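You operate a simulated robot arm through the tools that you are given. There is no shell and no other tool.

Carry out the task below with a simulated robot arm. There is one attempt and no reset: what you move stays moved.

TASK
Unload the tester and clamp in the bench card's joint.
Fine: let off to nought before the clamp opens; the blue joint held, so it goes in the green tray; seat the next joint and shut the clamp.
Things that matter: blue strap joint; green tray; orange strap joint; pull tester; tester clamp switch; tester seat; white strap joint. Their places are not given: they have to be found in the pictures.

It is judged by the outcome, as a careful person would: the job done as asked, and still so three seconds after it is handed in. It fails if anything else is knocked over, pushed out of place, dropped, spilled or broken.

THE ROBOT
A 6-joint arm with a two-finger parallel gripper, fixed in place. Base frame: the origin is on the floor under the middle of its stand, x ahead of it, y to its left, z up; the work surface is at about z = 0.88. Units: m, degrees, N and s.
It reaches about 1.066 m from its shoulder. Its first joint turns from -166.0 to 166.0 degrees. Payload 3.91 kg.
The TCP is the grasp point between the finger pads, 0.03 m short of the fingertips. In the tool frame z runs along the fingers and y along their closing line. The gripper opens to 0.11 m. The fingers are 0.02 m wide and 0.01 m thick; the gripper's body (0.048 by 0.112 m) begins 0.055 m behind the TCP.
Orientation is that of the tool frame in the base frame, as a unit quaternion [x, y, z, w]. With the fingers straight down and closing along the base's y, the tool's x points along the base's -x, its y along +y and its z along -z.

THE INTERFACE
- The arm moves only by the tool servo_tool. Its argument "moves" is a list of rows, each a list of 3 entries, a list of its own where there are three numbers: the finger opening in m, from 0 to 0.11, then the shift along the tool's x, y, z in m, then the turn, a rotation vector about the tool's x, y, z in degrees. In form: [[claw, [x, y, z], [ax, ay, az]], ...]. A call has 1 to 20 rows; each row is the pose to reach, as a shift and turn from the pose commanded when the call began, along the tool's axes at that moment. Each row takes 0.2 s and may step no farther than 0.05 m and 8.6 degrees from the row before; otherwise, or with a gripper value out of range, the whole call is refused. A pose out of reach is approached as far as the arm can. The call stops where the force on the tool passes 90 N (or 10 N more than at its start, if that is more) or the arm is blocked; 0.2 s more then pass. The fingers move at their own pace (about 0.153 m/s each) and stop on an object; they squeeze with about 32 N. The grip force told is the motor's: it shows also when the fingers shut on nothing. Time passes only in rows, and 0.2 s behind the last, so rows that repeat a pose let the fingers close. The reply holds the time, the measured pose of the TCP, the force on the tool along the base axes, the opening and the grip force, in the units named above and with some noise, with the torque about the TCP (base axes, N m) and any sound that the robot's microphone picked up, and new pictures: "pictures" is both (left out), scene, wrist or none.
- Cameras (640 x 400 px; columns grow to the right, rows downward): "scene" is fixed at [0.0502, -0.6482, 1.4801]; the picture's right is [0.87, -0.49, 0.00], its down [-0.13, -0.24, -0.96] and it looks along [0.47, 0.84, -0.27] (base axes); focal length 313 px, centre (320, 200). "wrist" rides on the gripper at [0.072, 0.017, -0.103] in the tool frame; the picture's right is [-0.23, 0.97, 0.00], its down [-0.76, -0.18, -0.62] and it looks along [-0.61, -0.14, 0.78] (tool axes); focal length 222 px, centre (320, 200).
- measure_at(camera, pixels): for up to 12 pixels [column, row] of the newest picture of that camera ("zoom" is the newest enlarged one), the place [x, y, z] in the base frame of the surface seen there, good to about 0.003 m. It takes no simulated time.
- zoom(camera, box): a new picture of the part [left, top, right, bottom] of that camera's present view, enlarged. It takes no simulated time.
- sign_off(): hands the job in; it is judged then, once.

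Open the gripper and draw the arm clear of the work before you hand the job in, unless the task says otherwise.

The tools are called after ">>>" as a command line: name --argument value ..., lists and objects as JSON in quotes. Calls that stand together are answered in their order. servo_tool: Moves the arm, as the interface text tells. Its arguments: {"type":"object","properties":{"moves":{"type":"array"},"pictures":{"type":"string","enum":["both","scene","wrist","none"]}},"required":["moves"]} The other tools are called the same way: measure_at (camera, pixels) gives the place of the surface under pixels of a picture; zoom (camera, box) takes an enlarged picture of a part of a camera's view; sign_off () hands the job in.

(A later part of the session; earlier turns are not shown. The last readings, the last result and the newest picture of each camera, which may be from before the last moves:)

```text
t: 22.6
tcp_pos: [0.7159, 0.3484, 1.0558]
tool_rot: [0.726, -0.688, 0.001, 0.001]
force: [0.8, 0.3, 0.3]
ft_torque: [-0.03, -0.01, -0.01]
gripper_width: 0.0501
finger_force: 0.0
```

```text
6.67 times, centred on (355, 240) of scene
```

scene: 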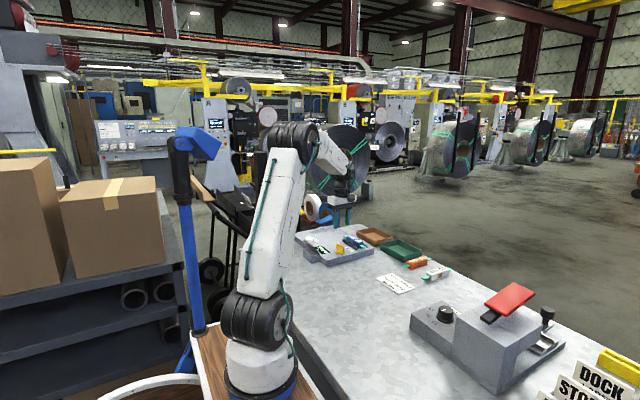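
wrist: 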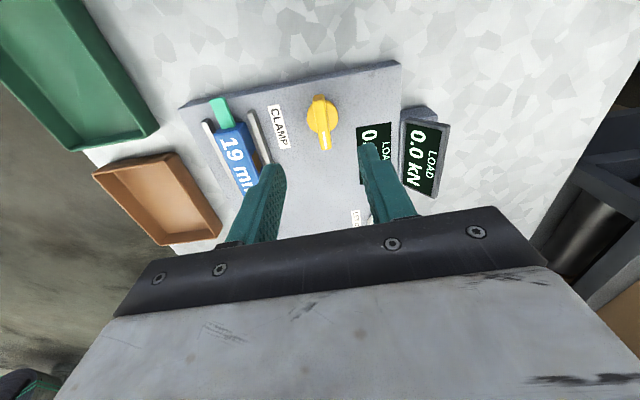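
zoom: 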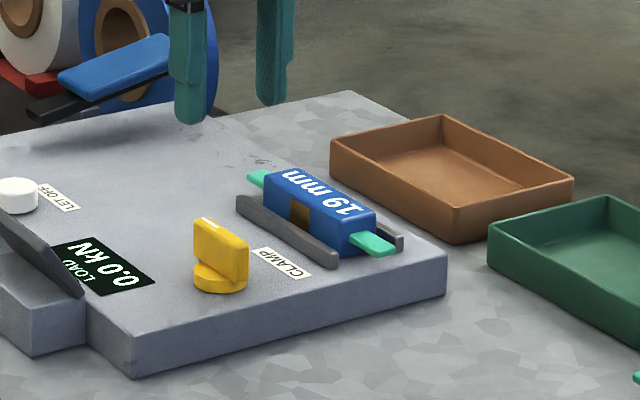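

The switch mark now points to +y, load is 0.0 kN and the knob is off its previous stop. I move over the blue joint (seat at wrist (235,150)) with the tool squared to 90°, to look at it before gripping.

>>> servo_tool --moves '[[0.06, [-0.01, -0.035, 0.0], [0, 0, 1]], [0.08, [-0.018, -0.07, 0.0], [0, 0, 2]], [0.08, [-0.025, -0.0915, 0.0], [0, 0, 3.1]], [0.08, [-0.025, -0.0915, 0.0], [0, 0, 3.1]]]'

>>> zoom --camera "wrist" --box '[220, 40, 440, 240]'

```text
t: 23.6
tcp_pos: [0.8048, 0.3794, 1.0552]
tool_rot: [-0.706, 0.708, -0.001, 0.001]
force: [0.1, 0.0, -0.3]
ft_torque: [0.0, -0.03, 0.01]
gripper_width: 0.0797
finger_force: 0.1
```

scene: 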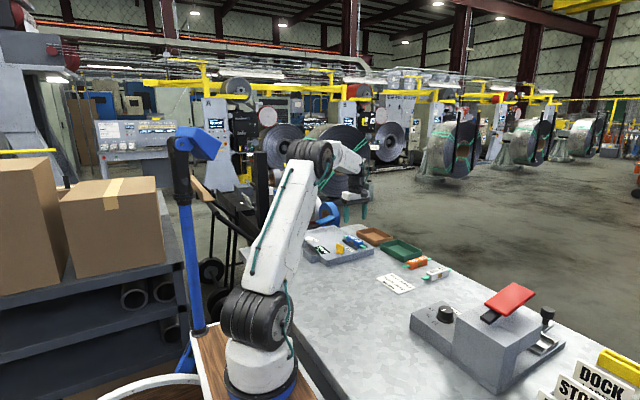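
wrist: 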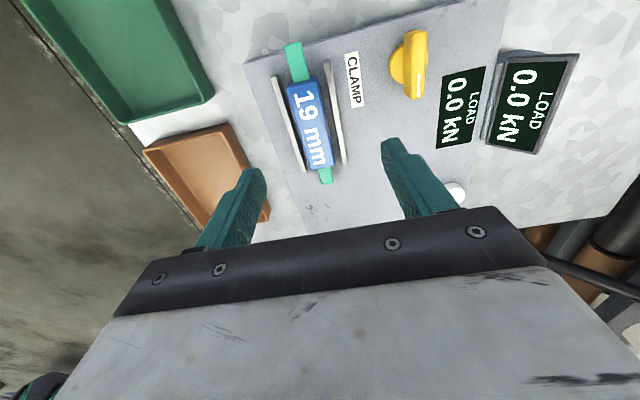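

```text
2.00 times, centred on (330, 140) of wrist
```

zoom: 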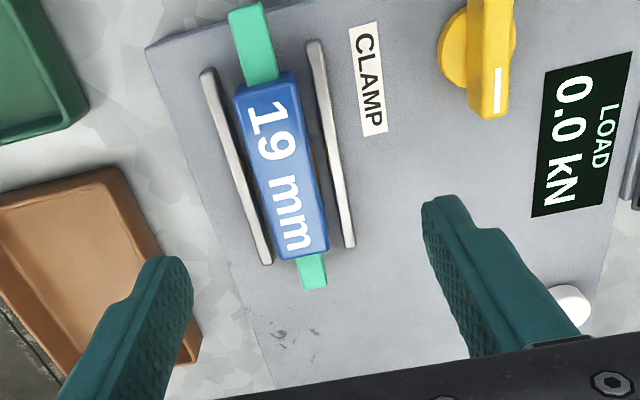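

I have a clear view of the blue joint between its two rails. I measure joint corners, rails, straps and the trays.

>>> measure_at --camera "zoom" --pixels '[[240, 95], [292, 78], [327, 245], [283, 258], [280, 165], [209, 80], [266, 258], [318, 48], [350, 240], [250, 10], [312, 280], [237, 180]]'

>>> measure_at --camera "wrist" --pixels '[[210, 95], [130, 120], [100, 60], [160, 60], [170, 5], [420, 32], [408, 92], [303, 150], [270, 50], [500, 5]]'

>>> measure_at --camera "scene" --pixels '[[381, 246], [416, 258], [422, 251], [397, 240], [400, 250], [404, 270], [405, 266], [426, 258], [421, 279], [451, 269], [437, 274], [415, 263]]'

```text
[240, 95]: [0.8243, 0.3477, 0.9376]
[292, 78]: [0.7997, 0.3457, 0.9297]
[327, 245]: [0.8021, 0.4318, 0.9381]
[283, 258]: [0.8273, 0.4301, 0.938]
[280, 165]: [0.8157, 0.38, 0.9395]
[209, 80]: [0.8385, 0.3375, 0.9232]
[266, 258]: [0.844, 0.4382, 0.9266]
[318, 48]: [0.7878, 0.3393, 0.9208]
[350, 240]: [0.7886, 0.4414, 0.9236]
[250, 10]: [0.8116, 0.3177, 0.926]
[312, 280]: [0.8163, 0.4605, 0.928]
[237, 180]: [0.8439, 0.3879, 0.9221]
```

```text
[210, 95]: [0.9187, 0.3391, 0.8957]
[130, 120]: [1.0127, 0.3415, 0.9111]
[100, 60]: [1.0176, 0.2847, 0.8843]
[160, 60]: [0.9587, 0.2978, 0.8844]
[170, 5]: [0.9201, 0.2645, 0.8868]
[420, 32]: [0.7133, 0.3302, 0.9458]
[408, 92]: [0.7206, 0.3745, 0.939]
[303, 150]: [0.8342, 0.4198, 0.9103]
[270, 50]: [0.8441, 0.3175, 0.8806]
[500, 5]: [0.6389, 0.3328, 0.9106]
```

```text
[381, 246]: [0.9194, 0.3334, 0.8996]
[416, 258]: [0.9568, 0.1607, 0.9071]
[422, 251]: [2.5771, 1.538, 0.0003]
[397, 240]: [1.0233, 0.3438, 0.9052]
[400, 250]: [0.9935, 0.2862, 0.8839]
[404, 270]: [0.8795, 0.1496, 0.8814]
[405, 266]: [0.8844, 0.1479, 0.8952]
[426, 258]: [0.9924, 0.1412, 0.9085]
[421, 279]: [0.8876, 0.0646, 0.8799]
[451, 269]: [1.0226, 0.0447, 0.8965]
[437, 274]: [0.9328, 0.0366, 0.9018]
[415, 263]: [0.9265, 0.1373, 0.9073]
```

Blue joint: body x 0.800–0.827, y 0.347–0.432, top z≈0.938; rail tops ≈0.923. I descend with the fingers open to just above the rails, centred at (0.8135, 0.389).

>>> servo_tool --moves '[[0.055, [-0.01, -0.0085, 0.02], [0, 0, 0]], [0.055, [-0.01, -0.0085, 0.05], [0, 0, 0]], [0.055, [-0.01, -0.0085, 0.07], [0, 0, 0]], [0.055, [-0.01, -0.0085, 0.08], [0, 0, 0]], [0.055, [-0.01, -0.0085, 0.08], [0, 0, 0]]]'

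>>> zoom --camera "wrist" --box '[220, 60, 440, 220]'

>>> measure_at --camera "scene" --pixels '[[402, 260], [402, 265], [421, 254], [381, 244], [398, 240], [410, 246], [390, 250], [412, 255]]'

```text
t: 24.8
tcp_pos: [0.8138, 0.391, 0.9743]
tool_rot: [-0.706, 0.708, -0.001, 0.0]
force: [-0.3, 0.2, 0.0]
ft_torque: [0.03, -0.02, 0.0]
gripper_width: 0.0549
finger_force: 0.1
```

scene: 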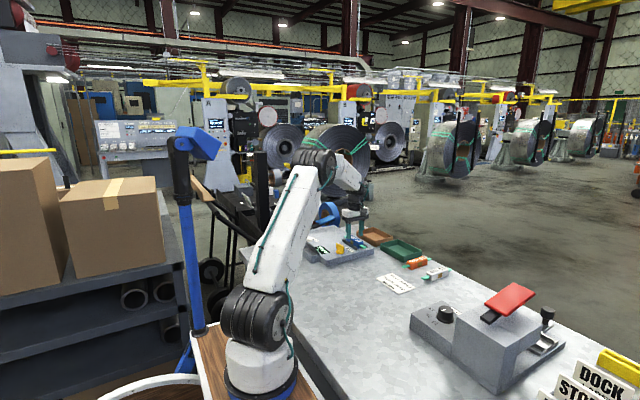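
wrist: 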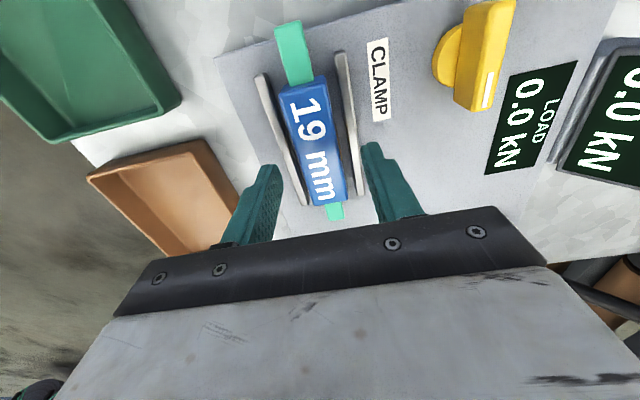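

```text
2.50 times, centred on (330, 140) of wrist
```

zoom: 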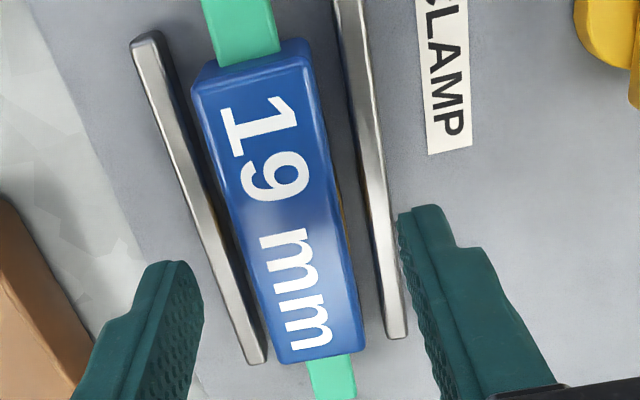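

```text
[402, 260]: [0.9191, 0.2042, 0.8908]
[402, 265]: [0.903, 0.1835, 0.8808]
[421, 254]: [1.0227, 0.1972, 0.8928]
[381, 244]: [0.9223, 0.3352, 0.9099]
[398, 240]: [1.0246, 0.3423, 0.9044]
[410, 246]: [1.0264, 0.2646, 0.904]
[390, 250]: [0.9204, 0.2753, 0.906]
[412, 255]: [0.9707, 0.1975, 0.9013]
```

The fingers straddle the blue joint above the rails. I lower to TCP z≈0.957 (tips just above the rail tops) and close on the body.

>>> servo_tool --moves '[[0.055, [0.001, 0.0, 0.01], [0, 0, 0]], [0.055, [0.001, 0.0, 0.0175], [0, 0, 0]], [0.04, [0.001, 0.0, 0.0175], [0, 0, 0]], [0.02, [0.001, 0.0, 0.0175], [0, 0, 0]], [0.0, [0.001, 0.0, 0.0175], [0, 0, 0]], [0.0, [0.001, 0.0, 0.0175], [0, 0, 0]]]'

>>> zoom --camera "wrist" --box '[220, 60, 440, 220]'

>>> zoom --camera "scene" --box '[310, 200, 400, 270]'

```text
t: 26.2
tcp_pos: [0.8142, 0.3897, 0.9583]
tool_rot: [-0.706, 0.708, -0.001, 0.0]
force: [0.1, 0.2, 0.0]
ft_torque: [0.04, 0.0, 0.01]
gripper_width: 0.0294
finger_force: 32.0
```

scene: 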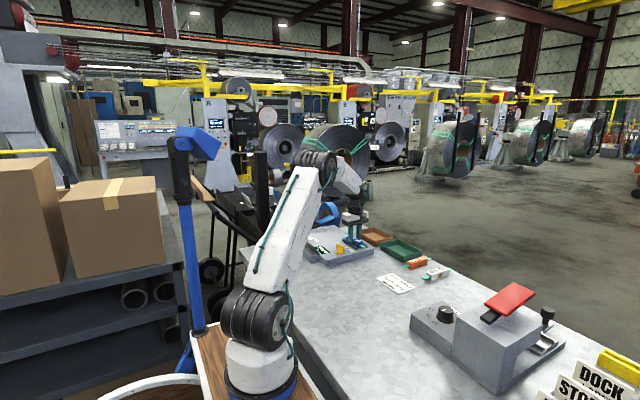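
wrist: 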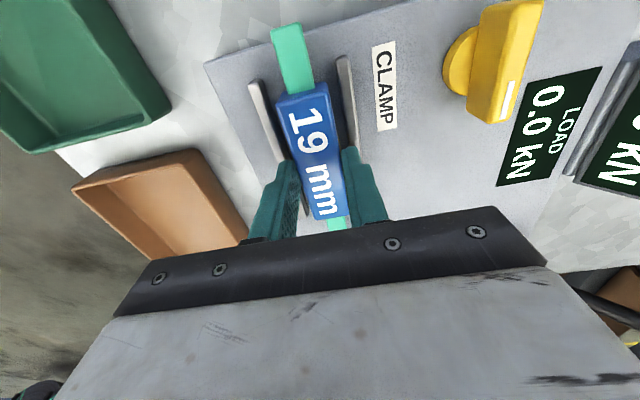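

```text
2.50 times, centred on (330, 140) of wrist
```

zoom: 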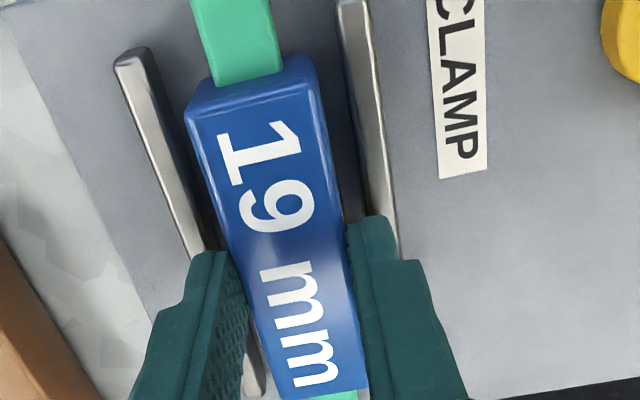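

```text
5.71 times, centred on (355, 235) of scene
```

zoom: 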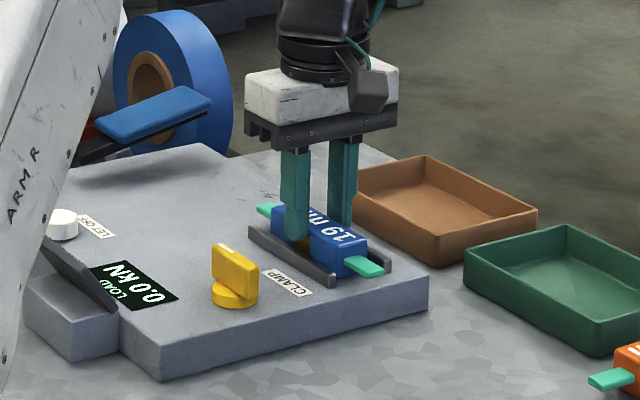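

Gripped at 29.4 mm with no side force, suggesting the joint is free. I lift only 4 mm first and check for resistance.

>>> servo_tool --moves '[[0.0, [0.0, 0.0, -0.002], [0, 0, 0]], [0.0, [0.0, 0.0, -0.004], [0, 0, 0]]]' --pictures "none"

```text
t: 26.8
tcp_pos: [0.8139, 0.3912, 0.9618]
tool_rot: [-0.707, 0.707, -0.001, 0.001]
force: [-0.9, -0.3, -0.8]
ft_torque: [-0.01, 0.02, 0.04]
gripper_width: 0.0291
finger_force: 32.1
```

Only −0.8 N, the joint's weight, so the clamp is open. I lift it slowly to a carrying height.

>>> servo_tool --moves '[[0.0, [0.0, 0.0, -0.01], [0, 0, 0]], [0.0, [0.0, 0.0, -0.03], [0, 0, 0]], [0.0, [0.0, 0.0, -0.06], [0, 0, 0]], [0.0, [0.0, 0.0, -0.09], [0, 0, 0]], [0.0, [0.0, 0.0, -0.1], [0, 0, 0]]]'

>>> zoom --camera "wrist" --box '[220, 60, 440, 220]'

```text
t: 28.0
tcp_pos: [0.8145, 0.3897, 1.0638]
tool_rot: [-0.707, 0.708, -0.001, 0.0]
force: [0.0, -0.8, -0.9]
ft_torque: [-0.02, -0.01, 0.01]
gripper_width: 0.0292
finger_force: 32.0
```

scene: 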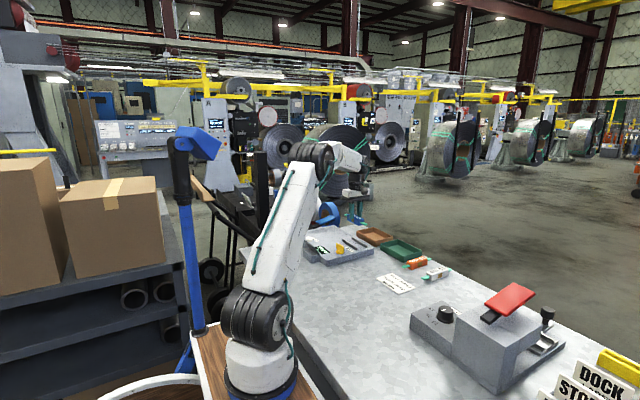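
wrist: 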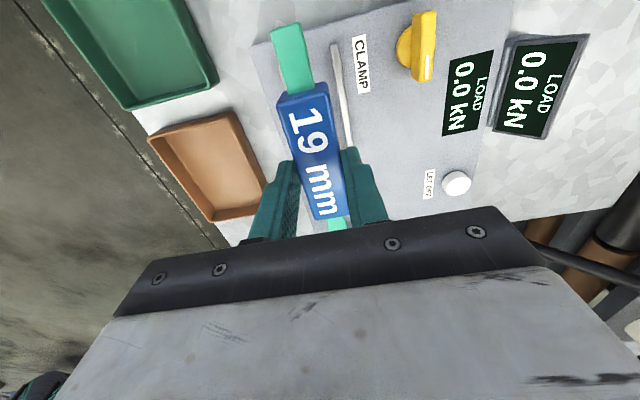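

```text
2.50 times, centred on (330, 140) of wrist
```

zoom: 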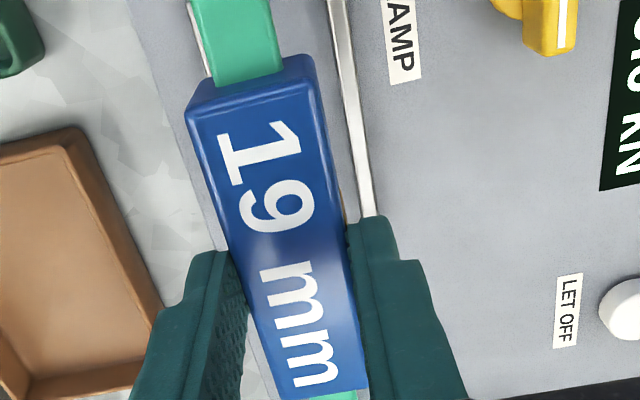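

The blue joint is firmly held. I carry it above the green tray (centre about (0.972, 0.270), rim z≈0.91), turning 32° so that the straps lie along the tray's diagonal.

>>> servo_tool --moves '[[0.0, [0.015, -0.02, -0.01], [0, 0, 4]], [0.0, [0.03, -0.04, -0.02], [0, 0, 8]], [0.0, [0.045, -0.06, -0.03], [0, 0, 12]], [0.0, [0.06, -0.08, -0.03], [0, 0, 16]], [0.0, [0.075, -0.1, -0.03], [0, 0, 20]], [0.0, [0.09, -0.12, -0.03], [0, 0, 24]], [0.0, [0.105, -0.14, -0.03], [0, 0, 28]], [0.0, [0.12, -0.158, -0.03], [0, 0, 32]], [0.0, [0.12, -0.158, -0.03], [0, 0, 32]]]'

>>> zoom --camera "wrist" --box '[200, 60, 460, 240]'

>>> zoom --camera "scene" --box '[350, 180, 470, 290]'

```text
t: 30.0
tcp_pos: [0.9704, 0.2691, 1.0939]
tool_rot: [-0.484, 0.875, -0.001, 0.001]
force: [-1.2, -0.2, -0.4]
ft_torque: [0.01, 0.02, 0.02]
gripper_width: 0.0293
finger_force: 32.1
```

scene: 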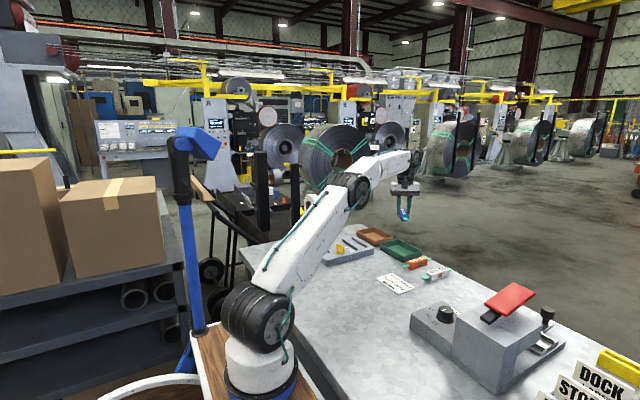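
wrist: 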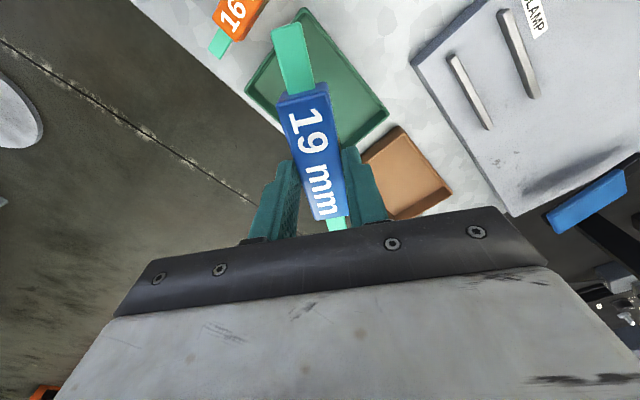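

```text
2.22 times, centred on (330, 150) of wrist
```

zoom: 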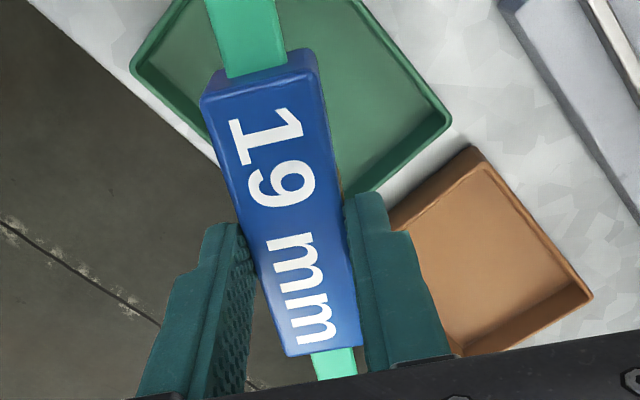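

```text
3.64 times, centred on (410, 235) of scene
```

zoom: 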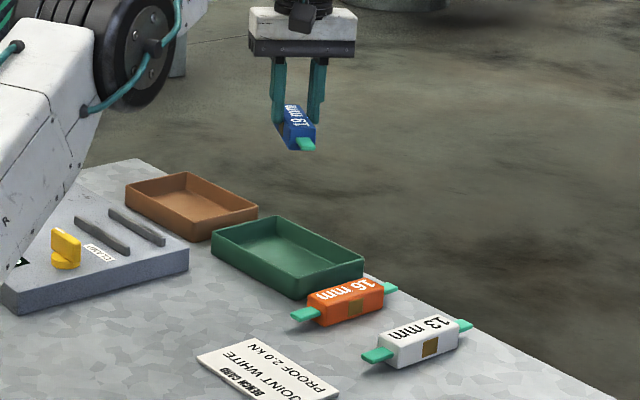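

The joint hangs over the tray. I measure the tray's inner edges in both pictures to place the joint exactly.

>>> measure_at --camera "zoom" --pixels '[[212, 233], [276, 217], [363, 259], [295, 283], [222, 240], [275, 228], [350, 262], [291, 280], [285, 250], [250, 258], [325, 242], [240, 225]]'

>>> measure_at --camera "wrist" --pixels '[[246, 90], [303, 10], [388, 112], [380, 112], [310, 20], [254, 90], [350, 120], [340, 60], [270, 75], [345, 55]]'

```text
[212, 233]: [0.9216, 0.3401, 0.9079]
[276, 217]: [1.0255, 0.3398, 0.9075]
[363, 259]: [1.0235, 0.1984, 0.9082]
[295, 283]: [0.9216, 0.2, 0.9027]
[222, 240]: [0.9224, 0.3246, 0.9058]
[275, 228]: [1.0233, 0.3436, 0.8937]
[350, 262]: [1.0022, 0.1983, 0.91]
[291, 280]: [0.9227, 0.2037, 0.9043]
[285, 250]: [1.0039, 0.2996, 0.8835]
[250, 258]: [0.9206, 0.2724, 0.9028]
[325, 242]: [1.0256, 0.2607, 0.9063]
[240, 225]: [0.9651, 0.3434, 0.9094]
```

```text
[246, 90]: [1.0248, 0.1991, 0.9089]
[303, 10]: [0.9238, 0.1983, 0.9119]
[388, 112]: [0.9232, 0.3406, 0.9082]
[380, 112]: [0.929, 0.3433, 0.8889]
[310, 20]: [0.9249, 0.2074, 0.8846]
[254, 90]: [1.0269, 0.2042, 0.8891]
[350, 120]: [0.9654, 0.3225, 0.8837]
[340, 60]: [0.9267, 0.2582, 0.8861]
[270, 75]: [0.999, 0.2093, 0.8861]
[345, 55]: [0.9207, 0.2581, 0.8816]
```

I measure the joint's strap ends to know its full length before lowering.

>>> zoom --camera "wrist" --box '[250, 10, 380, 240]'

>>> measure_at --camera "wrist" --pixels '[[275, 31], [298, 25], [287, 29], [293, 60], [284, 100], [325, 84], [336, 224], [336, 228], [343, 227], [312, 150]]'

```text
1.74 times, centred on (315, 125) of wrist
```

zoom: 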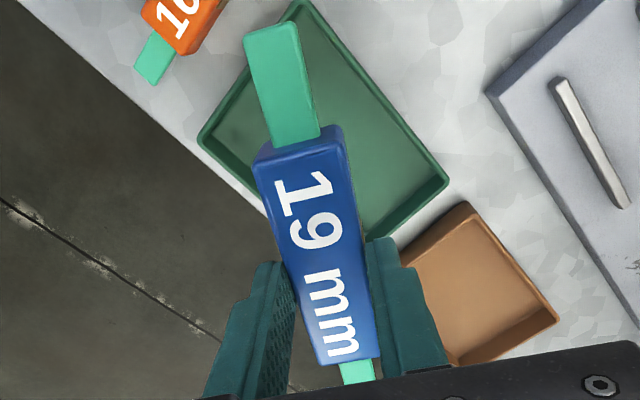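

```text
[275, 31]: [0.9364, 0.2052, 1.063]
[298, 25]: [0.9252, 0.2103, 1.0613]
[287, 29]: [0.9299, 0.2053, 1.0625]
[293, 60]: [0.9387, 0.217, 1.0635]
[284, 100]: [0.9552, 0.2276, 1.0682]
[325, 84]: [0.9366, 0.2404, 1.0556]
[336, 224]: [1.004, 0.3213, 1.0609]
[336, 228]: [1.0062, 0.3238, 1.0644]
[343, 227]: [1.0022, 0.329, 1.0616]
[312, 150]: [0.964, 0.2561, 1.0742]
```

Tray interior centre is (0.974, 0.2695) and the joint's half-length is about 0.0745, so it fits along this diagonal with about 2–3 mm to spare. I centre it and lower to just above the rim.

>>> servo_tool --moves '[[0.0, [-0.003, -0.003, 0.0], [0, 0, 0.3]], [0.0, [-0.003, -0.003, 0.03], [0, 0, 0.3]], [0.0, [-0.003, -0.003, 0.06], [0, 0, 0.3]], [0.0, [-0.003, -0.003, 0.09], [0, 0, 0.3]], [0.0, [-0.003, -0.003, 0.115], [0, 0, 0.3]], [0.0, [-0.003, -0.003, 0.13], [0, 0, 0.3]], [0.0, [-0.003, -0.003, 0.13], [0, 0, 0.3]]]'

>>> zoom --camera "wrist" --box '[210, 10, 450, 240]'

>>> zoom --camera "scene" --box '[360, 210, 450, 280]'

```text
t: 31.6
tcp_pos: [0.9762, 0.2715, 0.9628]
tool_rot: [-0.482, 0.876, 0.001, 0.001]
force: [0.0, 0.0, -0.6]
ft_torque: [0.02, 0.0, -0.01]
gripper_width: 0.029
finger_force: 32.0
```

scene: 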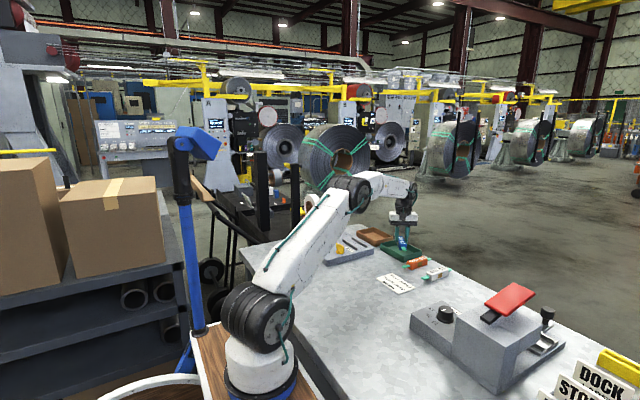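
wrist: 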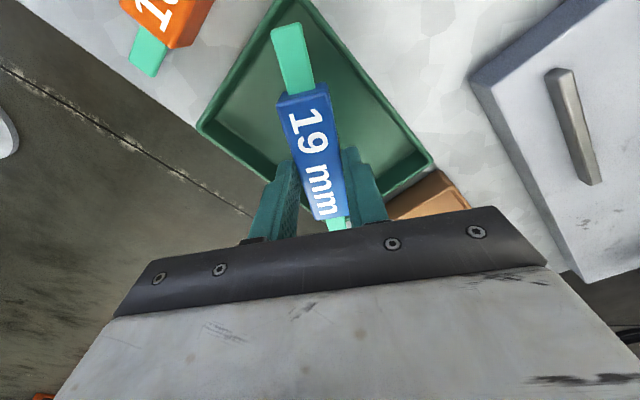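

```text
1.74 times, centred on (330, 125) of wrist
```

zoom: 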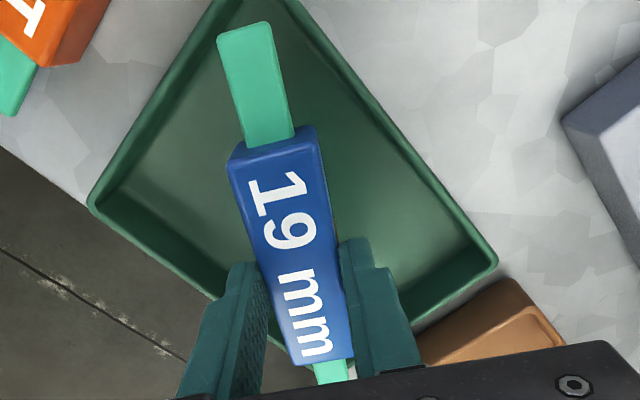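

```text
5.71 times, centred on (405, 245) of scene
```

zoom: 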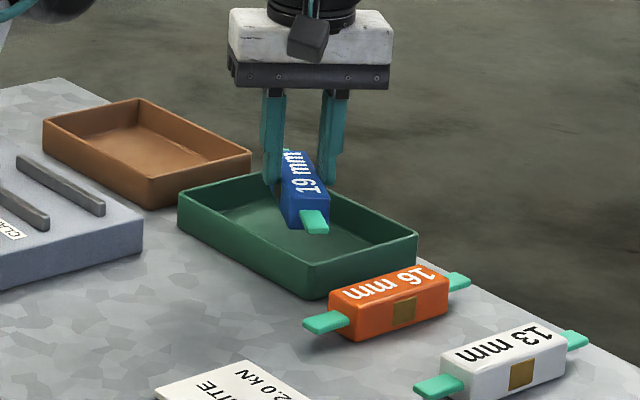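

The joint lies on the tray's diagonal with the near strap pointing at the near corner. I measure the strap tip and the adjoining rim edges to check clearance.

>>> measure_at --camera "zoom" --pixels '[[310, 225], [326, 232], [300, 218], [314, 295], [300, 262], [180, 200], [416, 236], [283, 172], [250, 275], [285, 150]]'

>>> measure_at --camera "wrist" --pixels '[[272, 30], [298, 25], [285, 27], [279, 4], [198, 122], [432, 160], [330, 222], [343, 220], [240, 70], [330, 45]]'

```text
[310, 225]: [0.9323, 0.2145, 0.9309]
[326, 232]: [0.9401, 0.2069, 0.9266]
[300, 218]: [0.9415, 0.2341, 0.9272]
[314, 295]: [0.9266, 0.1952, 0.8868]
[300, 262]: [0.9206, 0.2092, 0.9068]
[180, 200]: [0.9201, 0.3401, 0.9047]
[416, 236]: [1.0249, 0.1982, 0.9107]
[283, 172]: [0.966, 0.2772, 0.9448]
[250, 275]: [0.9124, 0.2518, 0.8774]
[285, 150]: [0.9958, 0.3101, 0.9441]
```

```text
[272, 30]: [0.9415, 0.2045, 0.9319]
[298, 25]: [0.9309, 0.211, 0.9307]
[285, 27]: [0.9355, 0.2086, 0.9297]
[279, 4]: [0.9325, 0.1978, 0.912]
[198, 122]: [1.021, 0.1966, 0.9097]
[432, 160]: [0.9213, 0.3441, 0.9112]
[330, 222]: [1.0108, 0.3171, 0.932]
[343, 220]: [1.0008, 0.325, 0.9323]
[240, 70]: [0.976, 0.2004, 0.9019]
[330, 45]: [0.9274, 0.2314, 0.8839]
```

Clearance to the walls is about 1–3 mm all round. I trim the angle by 0.7° and lower in small steps, watching for early contact at the rim height (TCP z≈0.947).

>>> servo_tool --moves '[[0.0, [-0.0005, 0.0, 0.005], [0, 0, 0.7]], [0.0, [-0.0005, 0.0, 0.01], [0, 0, 0.7]], [0.0, [-0.0005, 0.0, 0.015], [0, 0, 0.7]], [0.0, [-0.0005, 0.0, 0.019], [0, 0, 0.7]], [0.0, [-0.0005, 0.0, 0.022], [0, 0, 0.7]]]'

>>> zoom --camera "wrist" --box '[210, 10, 450, 240]'

>>> zoom --camera "scene" --box '[360, 210, 450, 280]'

```text
t: 32.8
tcp_pos: [0.9757, 0.2716, 0.9394]
tool_rot: [-0.477, 0.879, 0.001, 0.0]
force: [0.6, -0.9, -1.0]
ft_torque: [-0.03, 0.03, 0.0]
gripper_width: 0.029
finger_force: 31.9
```

scene: 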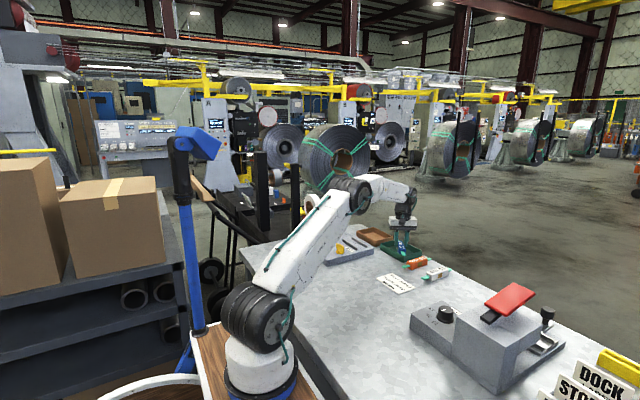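
wrist: 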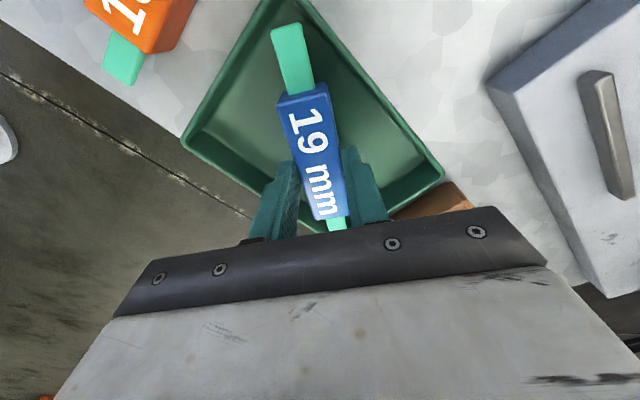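

```text
1.74 times, centred on (330, 125) of wrist
```

zoom: 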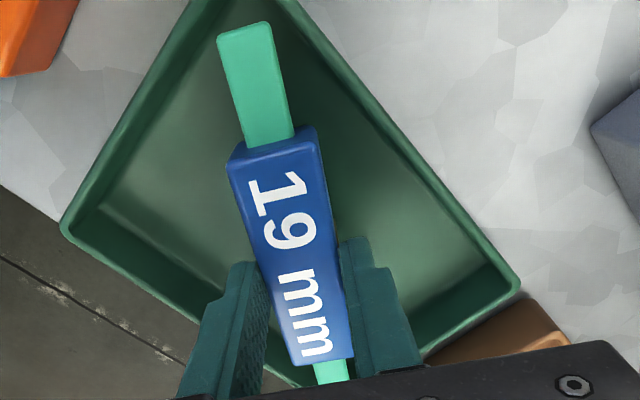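

```text
5.71 times, centred on (405, 245) of scene
```

zoom: 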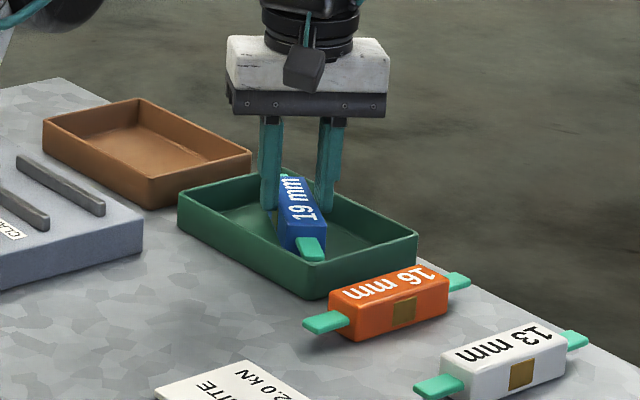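

No contact, and the strap tip sits inside the walls with a visible gap. I lower the last ~8 mm gently until the tray floor is felt.

>>> servo_tool --moves '[[0.0, [0.0, 0.0, 0.003], [0, 0, 0]], [0.0, [0.0, 0.0, 0.005], [0, 0, 0]], [0.0, [0.0, 0.0, 0.007], [0, 0, 0]]]' --pictures "none"

```text
t: 33.6
tcp_pos: [0.9759, 0.2712, 0.9348]
tool_rot: [-0.477, 0.879, 0.0, 0.0]
force: [-0.8, -0.9, -1.1]
ft_torque: [0.0, 0.03, 0.01]
gripper_width: 0.0292
finger_force: 32.3
```

Still only the weight on the tool. I continue in 1 mm steps.

>>> servo_tool --moves '[[0.0, [0.0, 0.0, 0.001], [0, 0, 0]], [0.0, [0.0, 0.0, 0.002], [0, 0, 0]]]' --pictures "none"

```text
t: 34.2
tcp_pos: [0.9772, 0.2714, 0.9328]
tool_rot: [-0.476, 0.879, -0.001, 0.001]
force: [-1.3, -0.2, 3.4]
ft_torque: [-0.14, 0.19, -0.02]
gripper_width: 0.0292
finger_force: 31.6
```

The force rose to +3.4 N: the joint is on the tray floor. I open the fingers modestly (staying inside the tray) and rise straight up.

>>> servo_tool --moves '[[0.035, [0.0, 0.0, 0.0], [0, 0, 0]], [0.045, [0.0, 0.0, 0.0], [0, 0, 0]], [0.045, [0.0, 0.0, -0.01], [0, 0, 0]], [0.045, [0.0, 0.0, -0.03], [0, 0, 0]], [0.045, [0.0, 0.0, -0.06], [0, 0, 0]], [0.045, [0.0, 0.0, -0.1], [0, 0, 0]], [0.045, [0.0, 0.0, -0.13], [0, 0, 0]], [0.045, [0.0, 0.0, -0.13], [0, 0, 0]]]'

>>> zoom --camera "scene" --box '[360, 210, 460, 290]'

>>> zoom --camera "wrist" --box '[210, 10, 450, 240]'

```text
t: 36.0
tcp_pos: [0.9756, 0.2725, 1.0601]
tool_rot: [-0.476, 0.879, -0.001, 0.0]
force: [-0.6, 0.8, 0.1]
ft_torque: [0.0, -0.01, -0.03]
gripper_width: 0.0449
finger_force: 0.0
```

scene: 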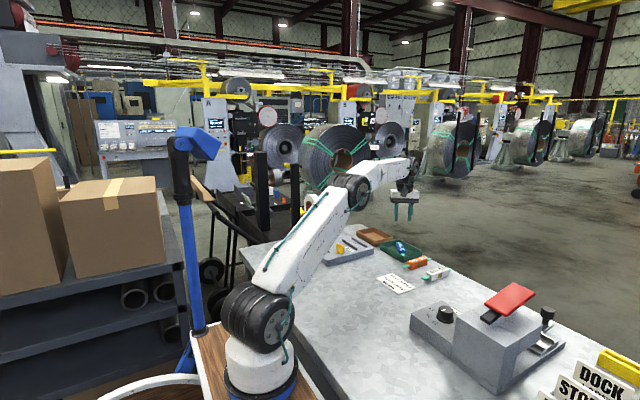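
wrist: 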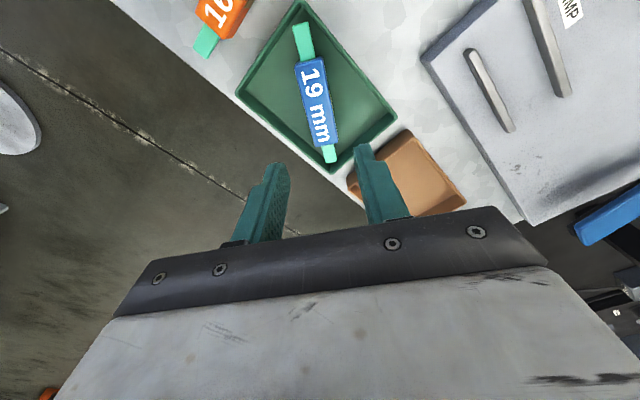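

```text
5.00 times, centred on (410, 250) of scene
```

zoom: 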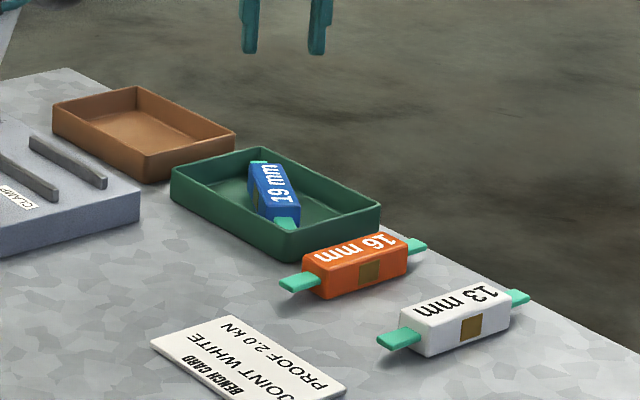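

```text
1.74 times, centred on (330, 125) of wrist
```

zoom: 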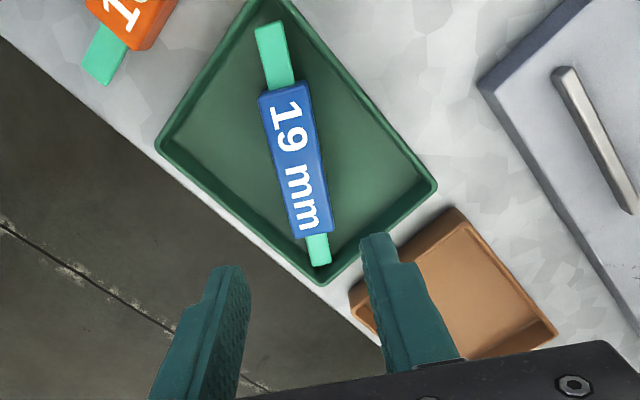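

The blue joint lies flat in the green tray. Now I move over the white joint (scene (437,274), around (0.955, 0.045)), turning the tool to 0° so the fingers will close across its body.

>>> servo_tool --moves '[[0.06, [0.0256, -0.0128, 0.0], [0, 0, 7]], [0.07, [0.0512, -0.0257, 0.0], [0, 0, 14]], [0.07, [0.0767, -0.0385, 0.0], [0, 0, 21]], [0.07, [0.1023, -0.0514, 0.0], [0, 0, 28.5]], [0.07, [0.1279, -0.0642, 0.0], [0, 0, 36]], [0.07, [0.1534, -0.0771, 0.0], [0, 0, 43]], [0.07, [0.179, -0.09, 0.0], [0, 0, 50]], [0.07, [0.2046, -0.1028, 0.0], [0, 0, 57]], [0.07, [0.2046, -0.1028, 0.0], [0, 0, 57]]]'

>>> zoom --camera "wrist" --box '[220, 60, 440, 220]'

>>> zoom --camera "scene" --box '[360, 210, 480, 300]'

```text
t: 38.0
tcp_pos: [0.9496, 0.0429, 1.0617]
tool_rot: [0.0, 1.0, 0.0, 0.001]
force: [0.7, 0.1, 0.6]
ft_torque: [-0.01, -0.02, 0.01]
gripper_width: 0.0699
finger_force: 0.1
```

scene: 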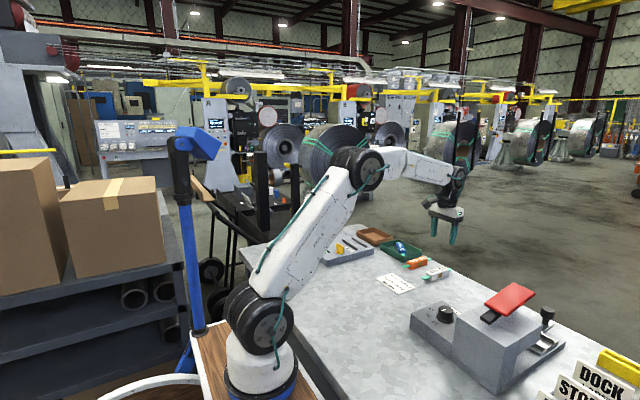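
wrist: 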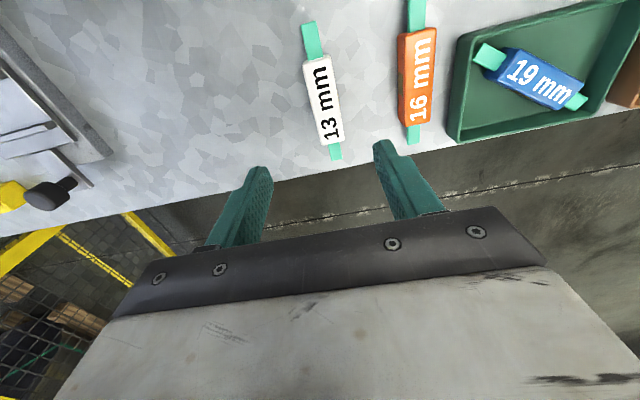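

```text
2.50 times, centred on (330, 140) of wrist
```

zoom: 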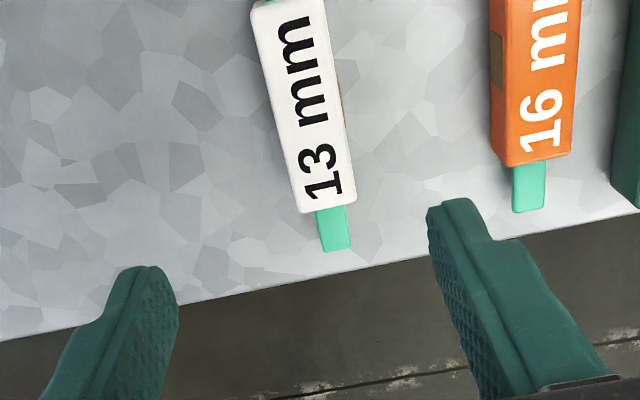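

```text
4.44 times, centred on (420, 255) of scene
```

zoom: 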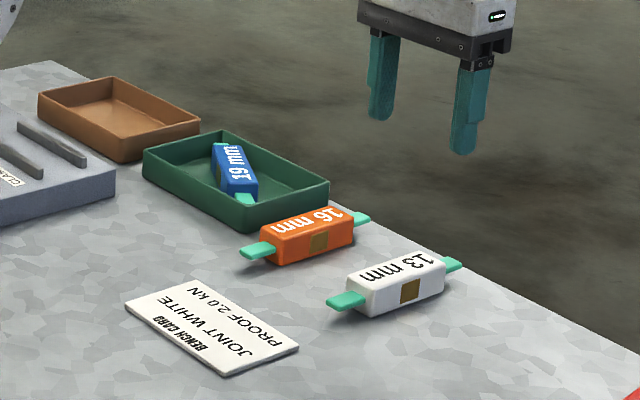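

The white joint is at wrist (322,100). I enlarge it and measure its corners and strap ends.

>>> zoom --camera "wrist" --box '[230, 10, 450, 170]'

>>> measure_at --camera "wrist" --pixels '[[304, 66], [329, 62], [318, 144], [341, 138], [322, 100], [304, 26], [314, 24], [331, 157], [341, 156], [400, 38], [436, 33], [405, 124]]'

```text
2.50 times, centred on (340, 90) of wrist
```

zoom: 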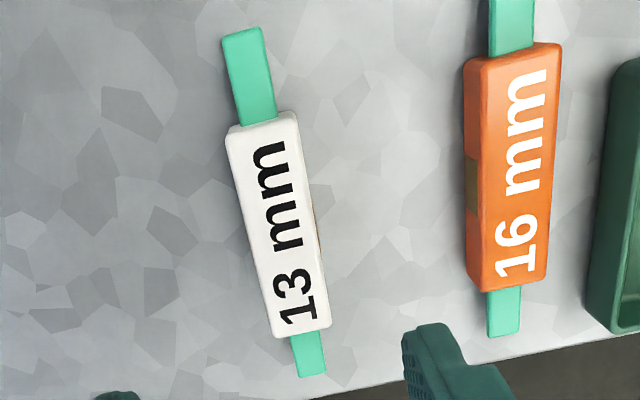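

```text
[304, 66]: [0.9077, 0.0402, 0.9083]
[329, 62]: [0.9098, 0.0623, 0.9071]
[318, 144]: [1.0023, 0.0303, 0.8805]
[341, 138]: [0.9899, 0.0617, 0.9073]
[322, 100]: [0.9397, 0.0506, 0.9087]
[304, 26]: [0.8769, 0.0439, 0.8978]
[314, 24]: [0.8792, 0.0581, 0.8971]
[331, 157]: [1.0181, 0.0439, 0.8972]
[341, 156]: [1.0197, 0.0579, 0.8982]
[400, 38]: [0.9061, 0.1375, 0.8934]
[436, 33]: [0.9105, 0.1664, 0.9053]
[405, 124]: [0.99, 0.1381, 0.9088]
```

White joint: body x 0.907–0.992, y 0.037–0.065, axis along x at y≈0.051, top z≈0.908, base 0.881. I centre over it and go down to just above it.

>>> servo_tool --moves '[[0.06, [0.0, 0.008, 0.02], [0, 0, 0]], [0.06, [0.0, 0.008, 0.05], [0, 0, 0]], [0.06, [0.0, 0.008, 0.08], [0, 0, 0]], [0.06, [0.0, 0.008, 0.1], [0, 0, 0]], [0.06, [0.0, 0.008, 0.115], [0, 0, 0]], [0.06, [0.0, 0.008, 0.115], [0, 0, 0]]]'

>>> zoom --camera "wrist" --box '[220, 60, 440, 220]'

>>> measure_at --camera "wrist" --pixels '[[320, 160], [300, 150], [340, 150], [310, 60], [320, 120]]'

```text
t: 39.4
tcp_pos: [0.9501, 0.052, 0.9452]
tool_rot: [0.001, 1.0, 0.0, 0.0]
force: [0.3, 0.9, 0.6]
ft_torque: [-0.01, -0.02, -0.02]
gripper_width: 0.0602
finger_force: 0.1
```

scene: 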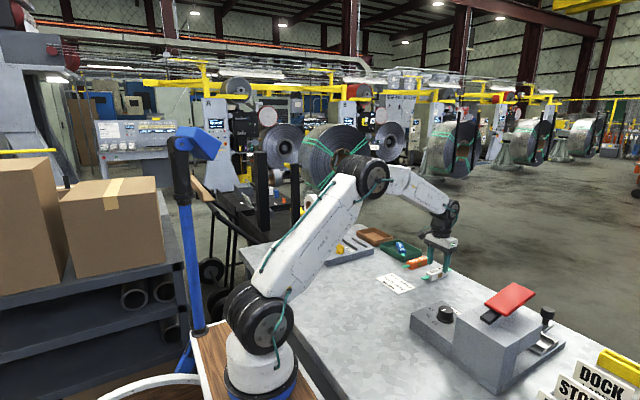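
wrist: 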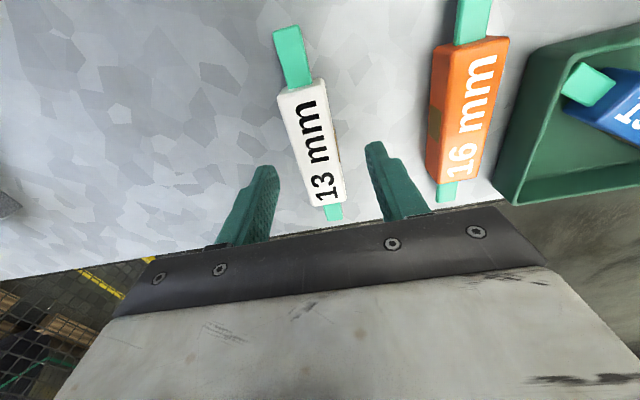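

```text
2.50 times, centred on (330, 140) of wrist
```

zoom: 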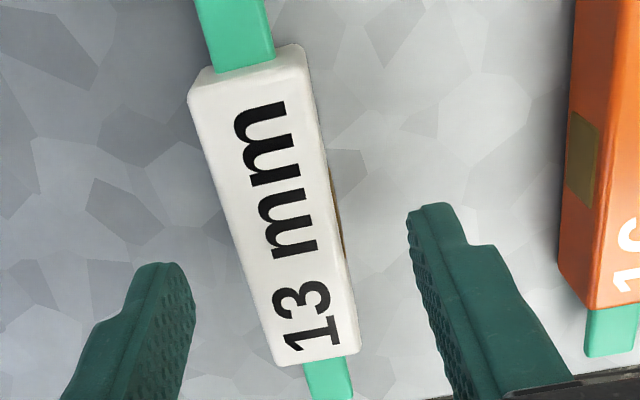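

```text
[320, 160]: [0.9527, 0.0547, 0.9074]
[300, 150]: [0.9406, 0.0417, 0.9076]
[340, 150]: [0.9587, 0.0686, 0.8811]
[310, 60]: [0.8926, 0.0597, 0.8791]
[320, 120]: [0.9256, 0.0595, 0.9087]
```

The fingers straddle the white joint with room to the orange one. I lower to TCP z≈0.928 and close gently.

>>> servo_tool --moves '[[0.06, [0.0, 0.0, 0.008], [0, 0, 0]], [0.06, [0.0, 0.0, 0.0165], [0, 0, 0]], [0.045, [0.0, 0.0, 0.0165], [0, 0, 0]], [0.02, [0.0, 0.0, 0.0165], [0, 0, 0]], [0.0, [0.0, 0.0, 0.0165], [0, 0, 0]], [0.0, [0.0, 0.0, 0.0165], [0, 0, 0]]]' --pictures "wrist"

>>> zoom --camera "wrist" --box '[220, 60, 440, 220]'

```text
t: 40.8
tcp_pos: [0.9505, 0.0521, 0.9299]
tool_rot: [0.001, 1.0, 0.0, -0.001]
force: [-0.3, -1.0, 0.4]
ft_torque: [0.01, 0.01, 0.0]
gripper_width: 0.0289
finger_force: 31.6
```

wrist: 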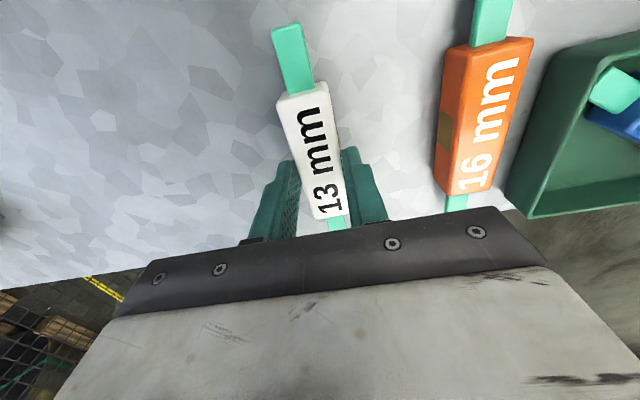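

```text
2.50 times, centred on (330, 140) of wrist
```

zoom: 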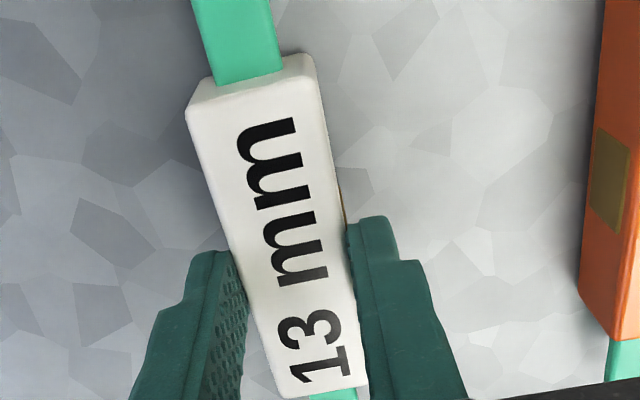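

Gripped at 28.9 mm, centred just as the blue one was. I lift straight up to carrying height.

>>> servo_tool --moves '[[0.0, [0.0, 0.0, -0.005], [0, 0, 0]], [0.0, [0.0, 0.0, -0.025], [0, 0, 0]], [0.0, [0.0, 0.0, -0.055], [0, 0, 0]], [0.0, [0.0, 0.0, -0.09], [0, 0, 0]], [0.0, [0.0, 0.0, -0.125], [0, 0, 0]], [0.0, [0.0, 0.0, -0.15], [0, 0, 0]], [0.0, [0.0, 0.0, -0.15], [0, 0, 0]]]'

>>> zoom --camera "wrist" --box '[220, 20, 440, 240]'

```text
t: 42.4
tcp_pos: [0.9519, 0.0526, 1.082]
tool_rot: [0.001, 1.0, 0.0, 0.001]
force: [-0.2, -1.2, -1.0]
ft_torque: [0.04, -0.03, 0.0]
gripper_width: 0.0293
finger_force: 32.0
```

scene: 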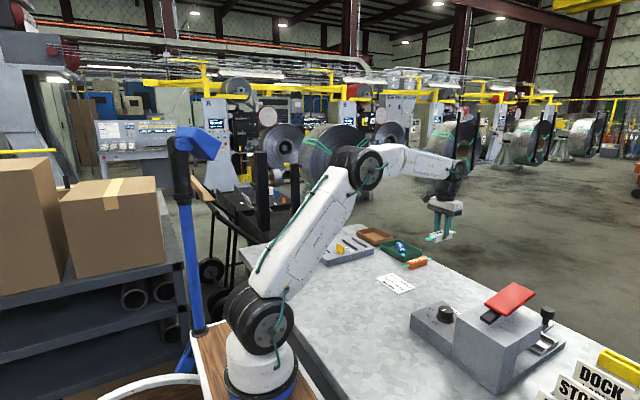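
wrist: 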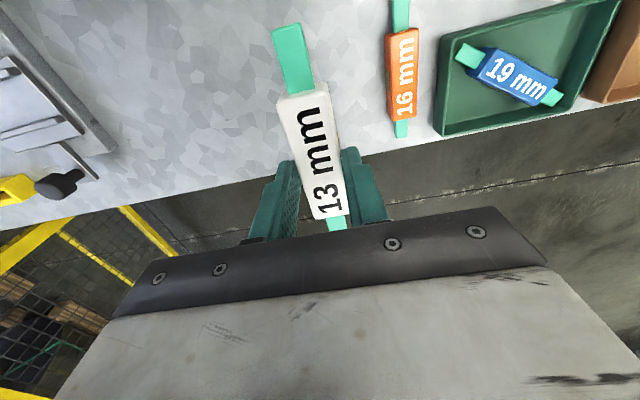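

```text
1.82 times, centred on (330, 130) of wrist
```

zoom: 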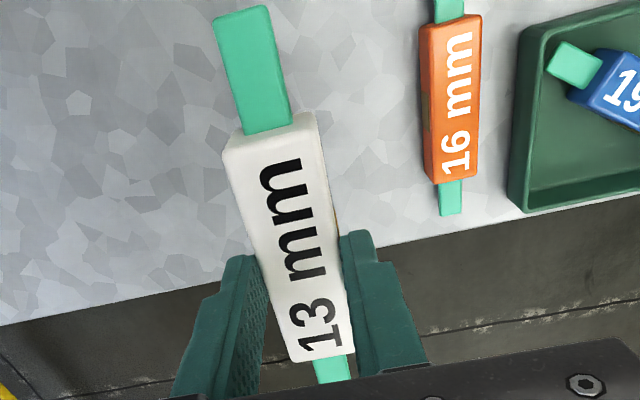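

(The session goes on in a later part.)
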